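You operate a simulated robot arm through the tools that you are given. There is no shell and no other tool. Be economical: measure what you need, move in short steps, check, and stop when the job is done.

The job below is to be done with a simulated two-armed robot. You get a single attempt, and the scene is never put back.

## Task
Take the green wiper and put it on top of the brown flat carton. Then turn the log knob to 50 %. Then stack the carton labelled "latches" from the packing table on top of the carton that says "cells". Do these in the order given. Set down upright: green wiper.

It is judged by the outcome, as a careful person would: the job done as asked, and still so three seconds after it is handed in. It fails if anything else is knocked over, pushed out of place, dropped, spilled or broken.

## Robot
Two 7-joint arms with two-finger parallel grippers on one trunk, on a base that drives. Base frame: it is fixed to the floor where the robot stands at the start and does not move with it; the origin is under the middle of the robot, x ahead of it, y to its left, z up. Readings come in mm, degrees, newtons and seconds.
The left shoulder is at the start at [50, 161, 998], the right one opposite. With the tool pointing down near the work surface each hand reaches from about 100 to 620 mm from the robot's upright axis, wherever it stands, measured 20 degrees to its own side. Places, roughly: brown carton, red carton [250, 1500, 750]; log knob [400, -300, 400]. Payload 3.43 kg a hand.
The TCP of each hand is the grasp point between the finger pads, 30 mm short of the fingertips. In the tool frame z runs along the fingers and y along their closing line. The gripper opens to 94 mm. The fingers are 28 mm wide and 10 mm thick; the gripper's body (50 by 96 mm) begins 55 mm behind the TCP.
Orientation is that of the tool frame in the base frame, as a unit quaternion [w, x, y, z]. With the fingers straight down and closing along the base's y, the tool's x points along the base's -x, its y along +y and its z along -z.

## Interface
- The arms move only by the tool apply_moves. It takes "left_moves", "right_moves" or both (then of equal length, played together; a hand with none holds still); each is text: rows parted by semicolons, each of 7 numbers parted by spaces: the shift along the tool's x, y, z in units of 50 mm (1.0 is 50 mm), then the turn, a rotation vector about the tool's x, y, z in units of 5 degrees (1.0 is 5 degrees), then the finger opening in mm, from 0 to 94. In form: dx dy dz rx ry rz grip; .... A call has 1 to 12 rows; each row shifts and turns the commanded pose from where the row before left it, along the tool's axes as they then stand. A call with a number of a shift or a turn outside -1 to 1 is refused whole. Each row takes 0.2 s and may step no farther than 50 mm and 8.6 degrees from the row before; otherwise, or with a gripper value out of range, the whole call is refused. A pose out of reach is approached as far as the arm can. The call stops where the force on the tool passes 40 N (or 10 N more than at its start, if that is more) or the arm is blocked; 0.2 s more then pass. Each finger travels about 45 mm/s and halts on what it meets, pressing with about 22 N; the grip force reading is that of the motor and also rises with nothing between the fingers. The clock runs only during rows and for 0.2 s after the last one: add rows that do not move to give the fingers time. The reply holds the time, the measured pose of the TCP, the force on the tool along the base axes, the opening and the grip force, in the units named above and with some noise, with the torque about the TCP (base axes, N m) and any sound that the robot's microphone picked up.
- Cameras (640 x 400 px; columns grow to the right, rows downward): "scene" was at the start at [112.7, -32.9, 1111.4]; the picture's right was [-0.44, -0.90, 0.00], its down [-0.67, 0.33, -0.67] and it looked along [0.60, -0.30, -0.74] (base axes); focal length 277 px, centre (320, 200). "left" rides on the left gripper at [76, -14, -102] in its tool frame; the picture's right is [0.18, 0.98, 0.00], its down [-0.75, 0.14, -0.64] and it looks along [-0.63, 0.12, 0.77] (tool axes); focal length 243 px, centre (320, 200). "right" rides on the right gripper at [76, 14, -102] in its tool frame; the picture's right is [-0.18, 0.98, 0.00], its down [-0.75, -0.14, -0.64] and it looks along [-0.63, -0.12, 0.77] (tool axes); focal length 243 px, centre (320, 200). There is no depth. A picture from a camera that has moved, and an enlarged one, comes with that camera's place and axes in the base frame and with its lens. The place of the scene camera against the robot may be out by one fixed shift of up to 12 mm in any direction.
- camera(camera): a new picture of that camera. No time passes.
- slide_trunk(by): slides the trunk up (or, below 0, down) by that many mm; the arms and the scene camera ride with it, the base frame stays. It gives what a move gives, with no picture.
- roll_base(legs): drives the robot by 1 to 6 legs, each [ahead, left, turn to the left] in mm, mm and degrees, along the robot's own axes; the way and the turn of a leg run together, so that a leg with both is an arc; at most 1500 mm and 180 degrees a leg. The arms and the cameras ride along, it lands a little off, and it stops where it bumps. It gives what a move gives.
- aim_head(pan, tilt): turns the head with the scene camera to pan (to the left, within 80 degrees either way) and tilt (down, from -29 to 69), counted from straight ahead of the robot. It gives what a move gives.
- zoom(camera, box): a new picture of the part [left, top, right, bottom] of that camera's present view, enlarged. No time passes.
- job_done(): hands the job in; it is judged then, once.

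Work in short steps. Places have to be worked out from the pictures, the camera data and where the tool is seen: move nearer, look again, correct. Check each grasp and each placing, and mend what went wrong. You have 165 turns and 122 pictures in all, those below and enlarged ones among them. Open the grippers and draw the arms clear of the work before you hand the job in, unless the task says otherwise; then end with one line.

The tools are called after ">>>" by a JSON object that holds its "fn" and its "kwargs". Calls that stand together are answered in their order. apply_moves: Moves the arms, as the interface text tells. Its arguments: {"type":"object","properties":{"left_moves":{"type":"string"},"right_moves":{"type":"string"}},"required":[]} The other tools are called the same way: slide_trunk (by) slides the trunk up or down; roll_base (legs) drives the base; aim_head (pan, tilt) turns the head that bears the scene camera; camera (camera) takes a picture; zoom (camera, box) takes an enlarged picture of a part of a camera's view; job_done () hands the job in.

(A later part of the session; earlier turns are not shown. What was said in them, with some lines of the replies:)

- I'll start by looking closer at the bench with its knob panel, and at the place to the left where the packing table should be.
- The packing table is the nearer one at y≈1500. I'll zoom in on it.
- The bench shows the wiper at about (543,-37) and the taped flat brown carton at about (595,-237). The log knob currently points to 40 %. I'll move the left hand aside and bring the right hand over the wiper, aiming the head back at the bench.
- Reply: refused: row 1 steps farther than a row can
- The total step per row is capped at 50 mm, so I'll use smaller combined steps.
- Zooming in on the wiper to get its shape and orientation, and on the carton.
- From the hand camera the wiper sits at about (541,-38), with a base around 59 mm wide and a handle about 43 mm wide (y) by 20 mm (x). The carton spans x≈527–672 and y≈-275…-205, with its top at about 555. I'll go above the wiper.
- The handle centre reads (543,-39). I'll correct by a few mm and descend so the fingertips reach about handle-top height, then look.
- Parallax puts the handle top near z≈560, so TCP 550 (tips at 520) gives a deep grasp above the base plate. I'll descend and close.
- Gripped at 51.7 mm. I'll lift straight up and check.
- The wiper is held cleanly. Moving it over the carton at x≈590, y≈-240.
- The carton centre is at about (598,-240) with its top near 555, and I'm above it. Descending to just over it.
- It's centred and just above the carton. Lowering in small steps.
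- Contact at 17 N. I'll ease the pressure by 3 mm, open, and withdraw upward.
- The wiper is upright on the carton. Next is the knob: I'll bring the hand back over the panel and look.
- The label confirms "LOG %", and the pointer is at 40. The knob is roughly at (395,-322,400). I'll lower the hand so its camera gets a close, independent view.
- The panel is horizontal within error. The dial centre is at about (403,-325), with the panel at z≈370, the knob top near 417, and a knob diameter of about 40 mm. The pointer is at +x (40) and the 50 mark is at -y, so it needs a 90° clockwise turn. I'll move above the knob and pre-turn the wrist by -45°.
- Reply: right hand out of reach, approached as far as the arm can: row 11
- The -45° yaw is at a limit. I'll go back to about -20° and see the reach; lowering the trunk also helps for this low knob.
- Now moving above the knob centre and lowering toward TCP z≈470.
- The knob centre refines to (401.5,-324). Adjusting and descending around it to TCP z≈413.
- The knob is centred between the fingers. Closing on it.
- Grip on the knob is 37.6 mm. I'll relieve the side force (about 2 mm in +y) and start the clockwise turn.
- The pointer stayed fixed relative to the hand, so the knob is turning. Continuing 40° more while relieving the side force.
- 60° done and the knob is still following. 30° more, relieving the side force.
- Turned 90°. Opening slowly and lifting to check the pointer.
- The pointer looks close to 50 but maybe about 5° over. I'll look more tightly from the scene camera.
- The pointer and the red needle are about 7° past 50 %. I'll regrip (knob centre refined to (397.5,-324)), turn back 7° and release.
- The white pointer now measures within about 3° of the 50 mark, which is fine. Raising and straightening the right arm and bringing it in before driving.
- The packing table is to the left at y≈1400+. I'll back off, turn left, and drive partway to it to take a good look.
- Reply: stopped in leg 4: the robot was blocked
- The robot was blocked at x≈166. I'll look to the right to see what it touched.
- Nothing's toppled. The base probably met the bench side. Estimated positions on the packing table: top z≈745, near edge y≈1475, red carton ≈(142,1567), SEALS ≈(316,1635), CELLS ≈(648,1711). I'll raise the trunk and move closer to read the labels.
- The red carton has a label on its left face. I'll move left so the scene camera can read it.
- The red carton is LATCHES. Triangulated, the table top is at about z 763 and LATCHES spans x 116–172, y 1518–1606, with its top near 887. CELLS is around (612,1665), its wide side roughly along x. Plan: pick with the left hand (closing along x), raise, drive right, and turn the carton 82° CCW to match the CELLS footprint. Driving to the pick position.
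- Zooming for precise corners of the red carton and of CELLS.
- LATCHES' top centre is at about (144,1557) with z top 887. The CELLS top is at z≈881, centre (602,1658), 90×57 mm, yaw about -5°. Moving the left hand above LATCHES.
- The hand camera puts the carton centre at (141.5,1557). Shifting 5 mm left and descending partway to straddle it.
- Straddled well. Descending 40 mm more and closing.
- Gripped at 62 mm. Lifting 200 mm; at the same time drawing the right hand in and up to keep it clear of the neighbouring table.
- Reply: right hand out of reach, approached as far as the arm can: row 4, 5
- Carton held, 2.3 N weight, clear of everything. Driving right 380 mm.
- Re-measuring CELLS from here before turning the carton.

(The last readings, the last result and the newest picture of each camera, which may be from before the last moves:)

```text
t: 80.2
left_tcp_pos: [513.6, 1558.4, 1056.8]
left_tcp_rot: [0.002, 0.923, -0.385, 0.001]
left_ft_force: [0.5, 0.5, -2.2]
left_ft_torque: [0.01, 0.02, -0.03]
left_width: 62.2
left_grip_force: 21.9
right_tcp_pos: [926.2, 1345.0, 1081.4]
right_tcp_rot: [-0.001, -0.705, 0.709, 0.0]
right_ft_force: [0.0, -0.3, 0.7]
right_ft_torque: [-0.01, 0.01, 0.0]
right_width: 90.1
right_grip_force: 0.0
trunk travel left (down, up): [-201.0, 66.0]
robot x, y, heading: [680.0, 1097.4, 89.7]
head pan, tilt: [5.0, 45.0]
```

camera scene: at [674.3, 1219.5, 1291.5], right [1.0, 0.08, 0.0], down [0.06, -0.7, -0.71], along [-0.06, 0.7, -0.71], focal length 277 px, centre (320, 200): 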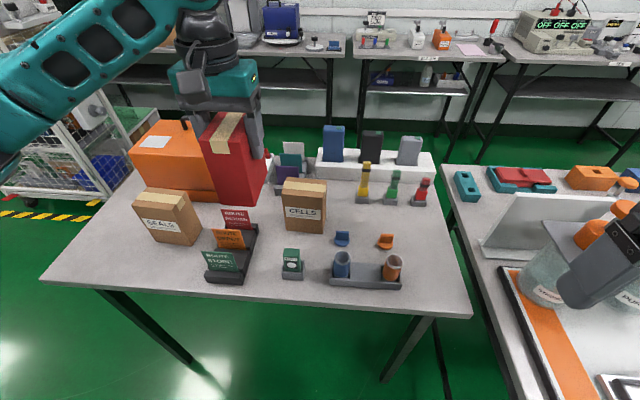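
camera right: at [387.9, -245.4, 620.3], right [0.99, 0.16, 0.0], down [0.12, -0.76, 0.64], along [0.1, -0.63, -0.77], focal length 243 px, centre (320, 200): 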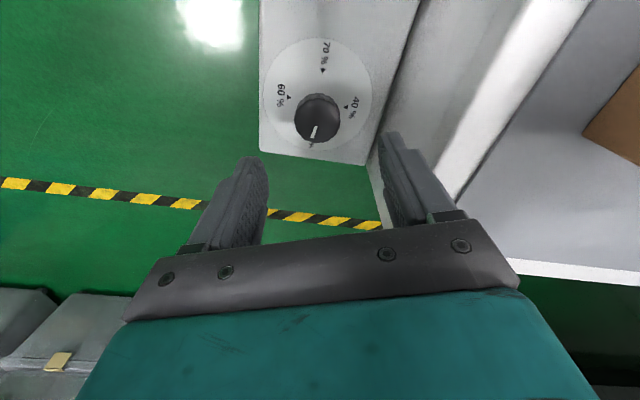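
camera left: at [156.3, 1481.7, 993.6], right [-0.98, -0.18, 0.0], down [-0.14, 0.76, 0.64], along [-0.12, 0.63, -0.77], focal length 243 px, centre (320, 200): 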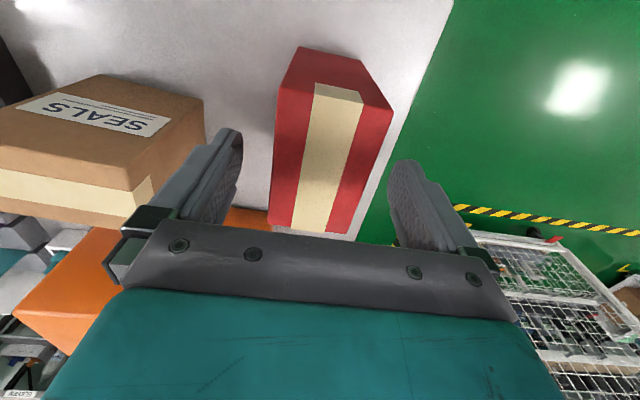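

CELLS centre is about (601.5,1660) with yaw ≈ -2.5°. Finishing the rotation to 87°.

>>> {"fn": "apply_moves", "kwargs": {"left_moves": "0 0 0 0 0 -1 40; 0 0 0 0 0 -1 40; 0 0 0 0 0 -1 40; 0 0 0 0 0 -1 40; 0 0 0 0 0 -1 40; 0 0 0 0 0 -1 40; 0 0 0 0 0 -1 40; 0 0 0 0 0 -1 40; 0 0 0 0 0 -0.4 40; 0 0 0 0 0 0 40"}}

>>> {"fn": "camera", "kwargs": {"camera": "scene"}}

```text
t: 82.4
left_tcp_pos: [512.8, 1558.0, 1058.3]
left_tcp_rot: [0.001, 1.0, -0.028, -0.001]
left_ft_force: [1.3, -0.1, -1.7]
left_ft_torque: [-0.02, 0.0, 0.0]
left_width: 62.2
left_grip_force: 22.5
right_tcp_pos: [926.2, 1344.8, 1081.9]
right_tcp_rot: [0.0, -0.705, 0.709, -0.001]
right_ft_force: [-0.2, 0.8, -0.4]
right_ft_torque: [-0.01, 0.02, 0.0]
right_width: 89.8
right_grip_force: 0.0
trunk travel left (down, up): [-201.0, 66.0]
robot x, y, heading: [680.6, 1098.0, 89.5]
head pan, tilt: [5.0, 45.0]
```

```text
52 pictures are left
camera scene: at [673.9, 1219.5, 1291.5], right [1.0, 0.08, 0.0], down [0.06, -0.7, -0.71], along [-0.06, 0.7, -0.71], focal length 277 px, centre (320, 200)
```

scene: 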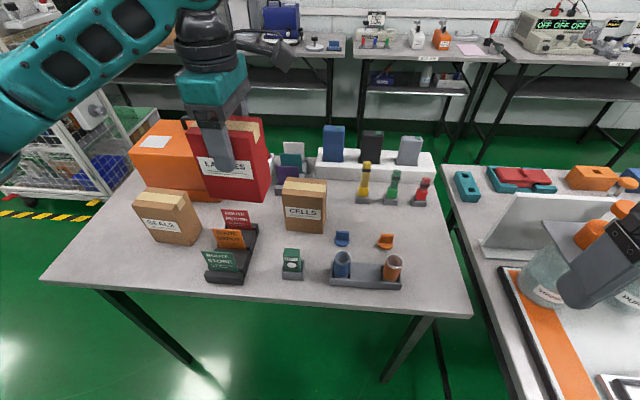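

LATCHES now faces forward. Moving over CELLS at the current height.

>>> {"fn": "apply_moves", "kwargs": {"left_moves": "0.55 -0.71 0 0 0 0 40; 0.55 -0.71 0 0 0 0 40; 0.56 -0.71 0 0 0 0 40; 0 0 0 0 0 0 40"}}

>>> {"fn": "camera", "kwargs": {"camera": "left"}}

>>> {"fn": "zoom", "kwargs": {"camera": "scene", "box": [220, 80, 380, 250]}}

```text
t: 83.4
left_tcp_pos: [600.3, 1657.6, 1056.1]
left_tcp_rot: [0.001, 1.0, -0.028, 0.0]
left_ft_force: [-0.5, 0.2, -1.8]
left_ft_torque: [-0.03, -0.03, -0.02]
left_width: 62.0
left_grip_force: 22.5
right_tcp_pos: [925.9, 1344.8, 1082.1]
right_tcp_rot: [-0.001, -0.705, 0.709, -0.001]
right_ft_force: [-0.2, -0.3, -0.5]
right_ft_torque: [0.03, 0.03, 0.0]
right_width: 89.9
right_grip_force: 0.2
trunk travel left (down, up): [-201.0, 66.0]
robot x, y, heading: [680.2, 1096.7, 89.8]
head pan, tilt: [5.0, 45.0]
```

```text
51 pictures are left
camera left: at [677.1, 1669.4, 1159.4], right [0.13, -0.99, 0.0], down [-0.76, -0.1, 0.64], along [-0.64, -0.08, -0.77], focal length 243 px, centre (320, 200)
```

left: 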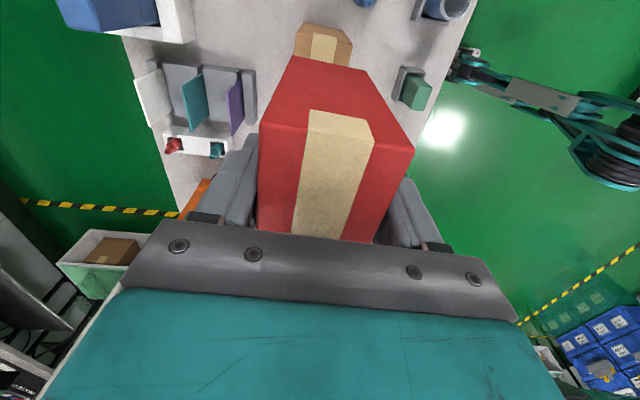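

```text
2.35 times, centred on (300, 165) of scene
camera zoom: at [673.5, 1219.4, 1291.5], right [1.0, 0.08, 0.0], down [0.06, -0.7, -0.71], along [-0.06, 0.7, -0.71], focal length 652 px, centre (367, 282)
```

zoom: 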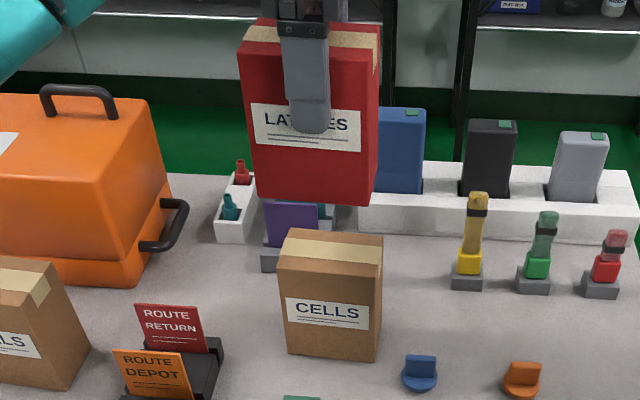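

>>> {"fn": "zoom", "kwargs": {"camera": "left", "box": [260, 10, 400, 130]}}

```text
3.33 times, centred on (330, 70) of left
camera zoom: at [677.1, 1669.4, 1159.4], right [0.13, -0.99, 0.0], down [-0.76, -0.1, 0.64], along [-0.64, -0.08, -0.77], focal length 809 px, centre (287, 633)
```

zoom: 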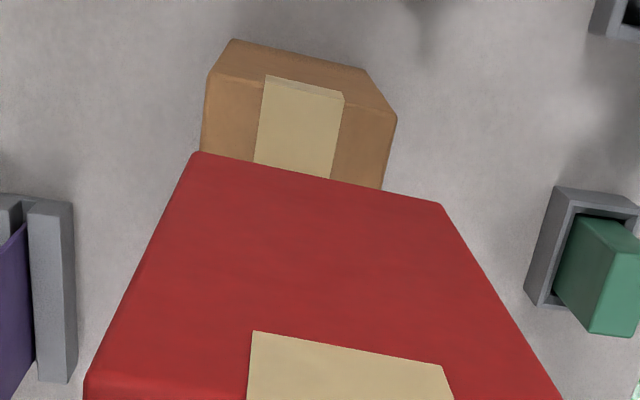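

CELLS' top centre is about (600.6,1662), and the carton needs a (+2.5,+3.5) mm shift. Correcting and lowering to about 8 mm above.

>>> {"fn": "apply_moves", "kwargs": {"left_moves": "0.046 -0.073 0.3 0 0 0 40; 0 0 0.6 0 0 0 40; 0 0 0.5 0 0 0 40; 0 0 0.15 0 0 0 40; 0 0 0 0 0 0 40"}}

>>> {"fn": "zoom", "kwargs": {"camera": "scene", "box": [250, 120, 350, 250]}}

>>> {"fn": "zoom", "kwargs": {"camera": "left", "box": [260, 10, 400, 130]}}

```text
t: 84.6
left_tcp_pos: [603.6, 1662.7, 978.2]
left_tcp_rot: [0.0, 1.0, -0.029, -0.001]
left_ft_force: [-0.2, 0.9, -2.3]
left_ft_torque: [-0.03, -0.03, -0.02]
left_width: 62.4
left_grip_force: 22.0
right_tcp_pos: [927.6, 1344.1, 1081.4]
right_tcp_rot: [-0.001, -0.705, 0.709, 0.0]
right_ft_force: [-1.1, -0.3, -0.4]
right_ft_torque: [0.01, 0.02, -0.01]
right_width: 89.9
right_grip_force: 0.0
trunk travel left (down, up): [-201.0, 66.0]
robot x, y, heading: [677.8, 1094.1, 89.8]
head pan, tilt: [5.0, 45.0]
```

```text
3.08 times, centred on (300, 185) of scene
camera zoom: at [673.9, 1219.5, 1291.5], right [1.0, 0.08, 0.0], down [0.06, -0.7, -0.71], along [-0.06, 0.7, -0.71], focal length 852 px, centre (382, 246)
```

zoom: 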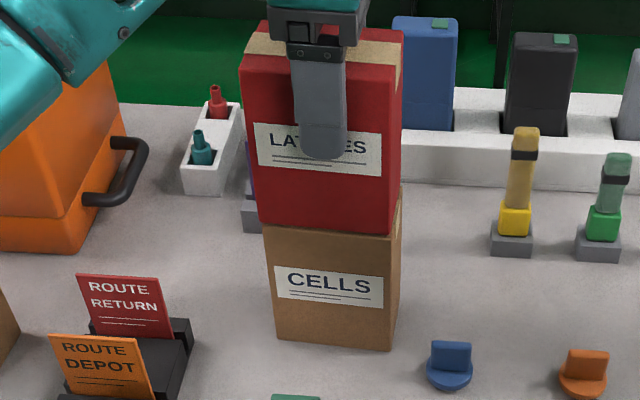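

```text
3.33 times, centred on (330, 70) of left
camera zoom: at [681.8, 1673.7, 1081.0], right [0.13, -0.99, 0.0], down [-0.76, -0.1, 0.64], along [-0.64, -0.08, -0.77], focal length 809 px, centre (287, 633)
```

zoom: 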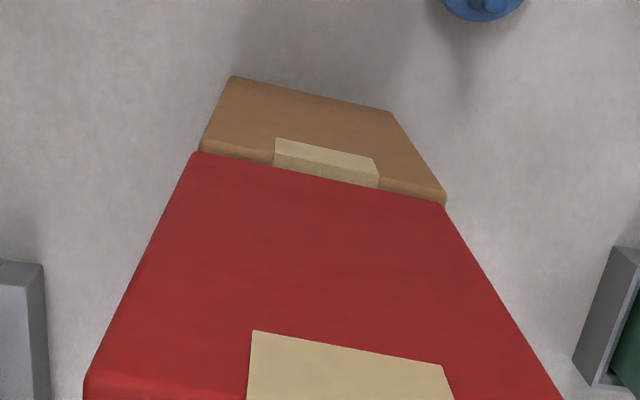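

Very well aligned. Lowering gently until contact.

>>> {"fn": "apply_moves", "kwargs": {"left_moves": "0 0 0.06 0 0 0 40; 0 0 0.06 0 0 0 40; 0 0 0.04 0 0 0 40; 0 0 0 0 0 0 40"}}

```text
t: 85.6
left_tcp_pos: [605.3, 1662.2, 974.0]
left_tcp_rot: [-0.001, 1.0, -0.029, 0.001]
left_ft_force: [-2.6, 1.5, 21.3]
left_ft_torque: [-0.1, -0.03, -0.05]
left_width: 61.9
left_grip_force: 21.9
right_tcp_pos: [925.7, 1342.9, 1082.3]
right_tcp_rot: [0.0, -0.705, 0.709, 0.001]
right_ft_force: [-0.1, 0.1, 0.1]
right_ft_torque: [0.0, 0.02, 0.0]
right_width: 90.0
right_grip_force: 0.0
trunk travel left (down, up): [-201.0, 66.0]
robot x, y, heading: [679.5, 1096.3, 89.8]
head pan, tilt: [5.0, 45.0]
```

Contact at 21 N. Easing up 3 mm and opening slightly to check it's seated.

>>> {"fn": "apply_moves", "kwargs": {"left_moves": "0 0 -0.06 0 0 0 40; 0 0 0 0 0 0 63; 0 0 0 0 0 0 70; 0 0 0 0 0 0 78; 0 0 0 0 0 0 84; 0 0 0 0 0 0 84"}}

>>> {"fn": "zoom", "kwargs": {"camera": "scene", "box": [250, 120, 350, 250]}}

>>> {"fn": "camera", "kwargs": {"camera": "left"}}

```text
t: 87.0
left_tcp_pos: [606.3, 1662.4, 974.3]
left_tcp_rot: [0.001, 1.0, -0.029, 0.0]
left_ft_force: [0.3, 0.4, -0.3]
left_ft_torque: [0.01, -0.02, 0.0]
left_width: 83.9
left_grip_force: 0.0
right_tcp_pos: [927.0, 1344.7, 1080.9]
right_tcp_rot: [0.0, -0.705, 0.709, -0.001]
right_ft_force: [-0.4, 0.5, 1.0]
right_ft_torque: [-0.04, -0.02, 0.01]
right_width: 89.9
right_grip_force: 0.1
trunk travel left (down, up): [-201.0, 66.0]
robot x, y, heading: [681.0, 1094.2, 89.7]
head pan, tilt: [5.0, 45.0]
```

```text
3.08 times, centred on (300, 185) of scene
camera zoom: at [674.0, 1219.3, 1291.6], right [1.0, 0.08, 0.0], down [0.06, -0.7, -0.71], along [-0.06, 0.7, -0.71], focal length 852 px, centre (382, 246)
```

zoom: 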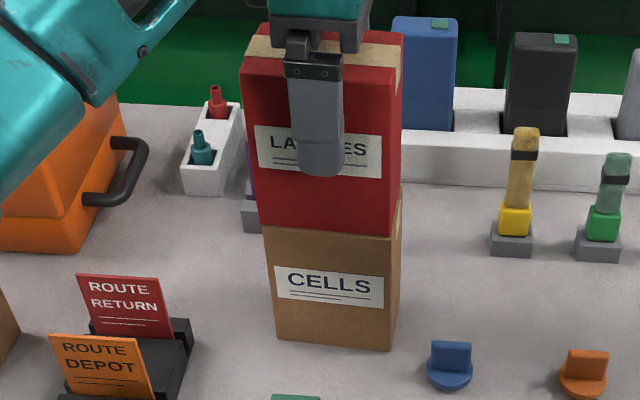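

```text
45 pictures are left
camera left: at [682.2, 1673.3, 1076.7], right [0.13, -0.99, 0.0], down [-0.76, -0.1, 0.64], along [-0.64, -0.08, -0.77], focal length 243 px, centre (320, 200)
```

left: 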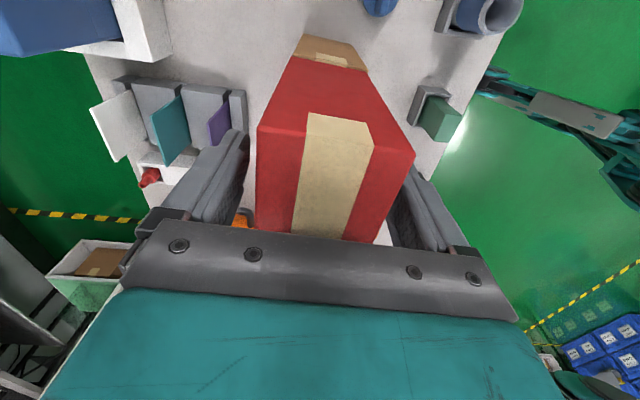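

Seated and free, with clearance on both sides. Withdrawing straight up.

>>> {"fn": "apply_moves", "kwargs": {"left_moves": "0 0 -0.3 0 0 0 90; 0 0 -0.6 0 0 0 90; 0 0 -0.9 0 0 0 90; 0 0 -0.9 0 0 0 90; -0.2 0.9 0 0 0 0 90; -0.2 0.9 0 0 0 0 90; -0.2 0.9 0 0 0 0 90; 0 0 0 0 0 0 90"}}

>>> {"fn": "camera", "kwargs": {"camera": "scene"}}

```text
t: 88.8
left_tcp_pos: [569.0, 1527.6, 1108.0]
left_tcp_rot: [0.002, 1.0, -0.029, 0.001]
left_ft_force: [0.2, 0.2, -0.4]
left_ft_torque: [0.01, 0.0, 0.03]
left_width: 89.8
left_grip_force: 0.0
right_tcp_pos: [927.0, 1345.4, 1081.8]
right_tcp_rot: [-0.002, -0.706, 0.709, 0.0]
right_ft_force: [-0.3, 0.3, -0.1]
right_ft_torque: [-0.01, -0.01, 0.03]
right_width: 90.1
right_grip_force: 0.1
trunk travel left (down, up): [-201.0, 66.0]
robot x, y, heading: [680.8, 1095.9, 89.7]
head pan, tilt: [5.0, 45.0]
```

```text
44 pictures are left
camera scene: at [674.2, 1219.5, 1291.5], right [1.0, 0.08, 0.0], down [0.06, -0.7, -0.71], along [-0.06, 0.7, -0.71], focal length 277 px, centre (320, 200)
```

scene: 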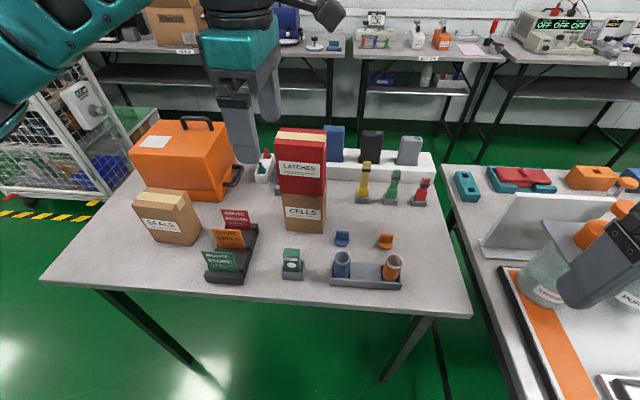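

Stack is good. Backing away and turning a bit to verify the bench (wiper, knob, blender) after the earlier bump.

>>> {"fn": "roll_base", "kwargs": {"legs": [[-280, 0, 0], [0, 400, 0], [0, 0, -70]]}}

>>> {"fn": "aim_head", "kwargs": {"pan": -80, "tilt": 40}}

>>> {"fn": "camera", "kwargs": {"camera": "scene"}}

```text
t: 95.8
left_tcp_pos: [642.0, 1075.9, 1108.3]
left_tcp_rot: [0.001, 0.811, -0.585, 0.0]
left_ft_force: [-0.1, 0.1, -0.1]
left_ft_torque: [-0.02, -0.01, -0.03]
left_width: 90.1
left_grip_force: 0.1
right_tcp_pos: [603.1, 673.6, 1082.0]
right_tcp_rot: [-0.001, -0.186, 0.983, 0.001]
right_ft_force: [0.5, 0.3, -0.8]
right_ft_torque: [0.0, 0.01, -0.01]
right_width: 90.1
right_grip_force: 0.2
trunk travel left (down, up): [-201.0, 66.0]
robot x, y, heading: [283.0, 811.2, 21.4]
head pan, tilt: [5.0, 45.0]
```

```text
t: 97.4
left_tcp_pos: [643.4, 1075.2, 1107.8]
left_tcp_rot: [0.001, 0.811, -0.586, 0.0]
left_ft_force: [-0.8, 0.9, -0.5]
left_ft_torque: [0.0, 0.0, 0.02]
left_width: 90.2
left_grip_force: 0.0
right_tcp_pos: [603.3, 673.8, 1082.8]
right_tcp_rot: [-0.001, -0.186, 0.983, -0.001]
right_ft_force: [0.2, -0.1, 0.6]
right_ft_torque: [0.0, 0.0, -0.02]
right_width: 89.9
right_grip_force: 0.0
trunk travel left (down, up): [-201.0, 66.0]
robot x, y, heading: [279.0, 814.6, 21.3]
head pan, tilt: [-80.0, 40.0]
```

```text
43 pictures are left
camera scene: at [364.7, 757.2, 1298.8], right [-0.85, -0.52, 0.0], down [-0.34, 0.55, -0.77], along [0.4, -0.65, -0.64], focal length 277 px, centre (320, 200)
```

scene: 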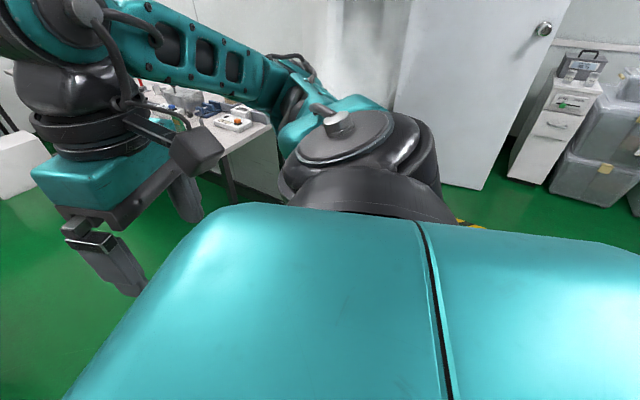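

The body blocks the view; turning further right.

>>> {"fn": "roll_base", "kwargs": {"legs": [[0, 0, -80]]}}

>>> {"fn": "aim_head", "kwargs": {"pan": -10, "tilt": 35}}

>>> {"fn": "camera", "kwargs": {"camera": "scene"}}

```text
t: 101.1
left_tcp_pos: [617.2, 520.0, 1109.7]
left_tcp_rot: [0.001, -0.27, 0.963, 0.001]
left_ft_force: [-0.8, -0.1, 0.8]
left_ft_torque: [0.01, 0.0, 0.0]
left_width: 89.9
left_grip_force: 0.1
right_tcp_pos: [218.3, 467.6, 1081.3]
right_tcp_rot: [-0.001, 0.468, 0.884, 0.0]
right_ft_force: [0.4, 0.1, -1.0]
right_ft_torque: [0.02, -0.02, -0.02]
right_width: 90.0
right_grip_force: 0.0
trunk travel left (down, up): [-201.0, 66.0]
robot x, y, heading: [279.4, 812.4, -55.9]
head pan, tilt: [-80.0, 40.0]
```

```text
t: 102.5
left_tcp_pos: [617.1, 520.0, 1108.1]
left_tcp_rot: [-0.001, -0.271, 0.963, 0.001]
left_ft_force: [-0.6, 0.3, 0.2]
left_ft_torque: [-0.03, 0.01, 0.0]
left_width: 90.0
left_grip_force: 0.2
right_tcp_pos: [218.8, 468.0, 1081.8]
right_tcp_rot: [-0.001, 0.467, 0.884, 0.0]
right_ft_force: [0.4, 0.1, -0.4]
right_ft_torque: [-0.04, 0.01, 0.0]
right_width: 89.8
right_grip_force: 0.1
trunk travel left (down, up): [-201.0, 66.0]
robot x, y, heading: [285.1, 811.5, -55.8]
head pan, tilt: [-10.0, 35.0]
```

```text
42 pictures are left
camera scene: at [342.0, 701.8, 1306.4], right [-0.91, -0.41, 0.0], down [-0.24, 0.52, -0.82], along [0.34, -0.75, -0.57], focal length 277 px, centre (320, 200)
```

scene: 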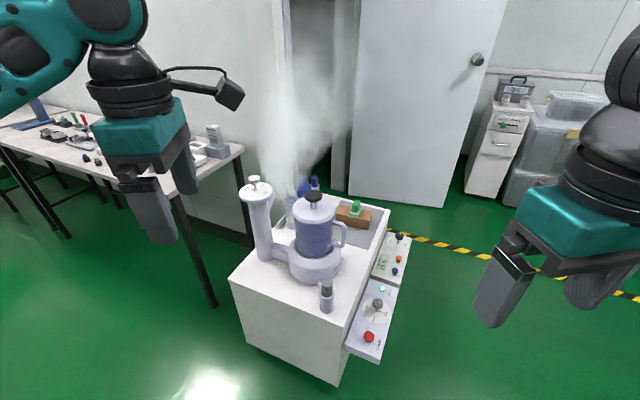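

>>> {"fn": "zoom", "kwargs": {"camera": "scene", "box": [320, 190, 420, 290]}}

```text
4.00 times, centred on (370, 240) of scene
camera zoom: at [342.0, 701.8, 1306.4], right [-0.91, -0.41, 0.0], down [-0.24, 0.52, -0.82], along [0.34, -0.75, -0.57], focal length 1108 px, centre (120, 40)
```

zoom: 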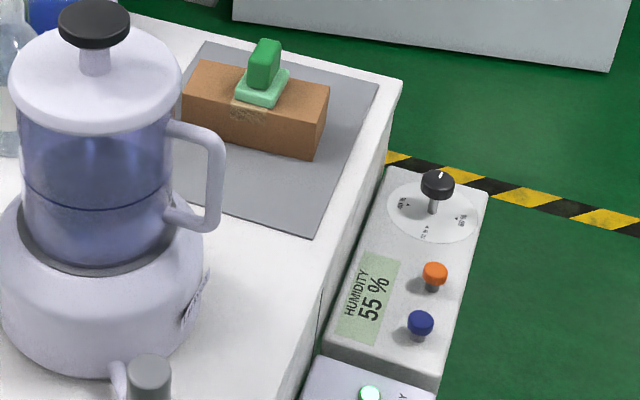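

The wiper is upright on the carton, the knob points to 50 %, LATCHES sits on CELLS, and both arms are clear with the grippers open. Handing in.

>>> {"fn": "job_done", "kwargs": {}}

```text
The job is handed in.
```

All three steps are done: the green wiper stands upright on the brown flat carton, the log knob points at 50 % (within about 3°), and the "latches" carton is stacked on the "cells" carton. The base was once blocked while driving, probably by the side of the bench; a check afterwards showed everything there still standing.
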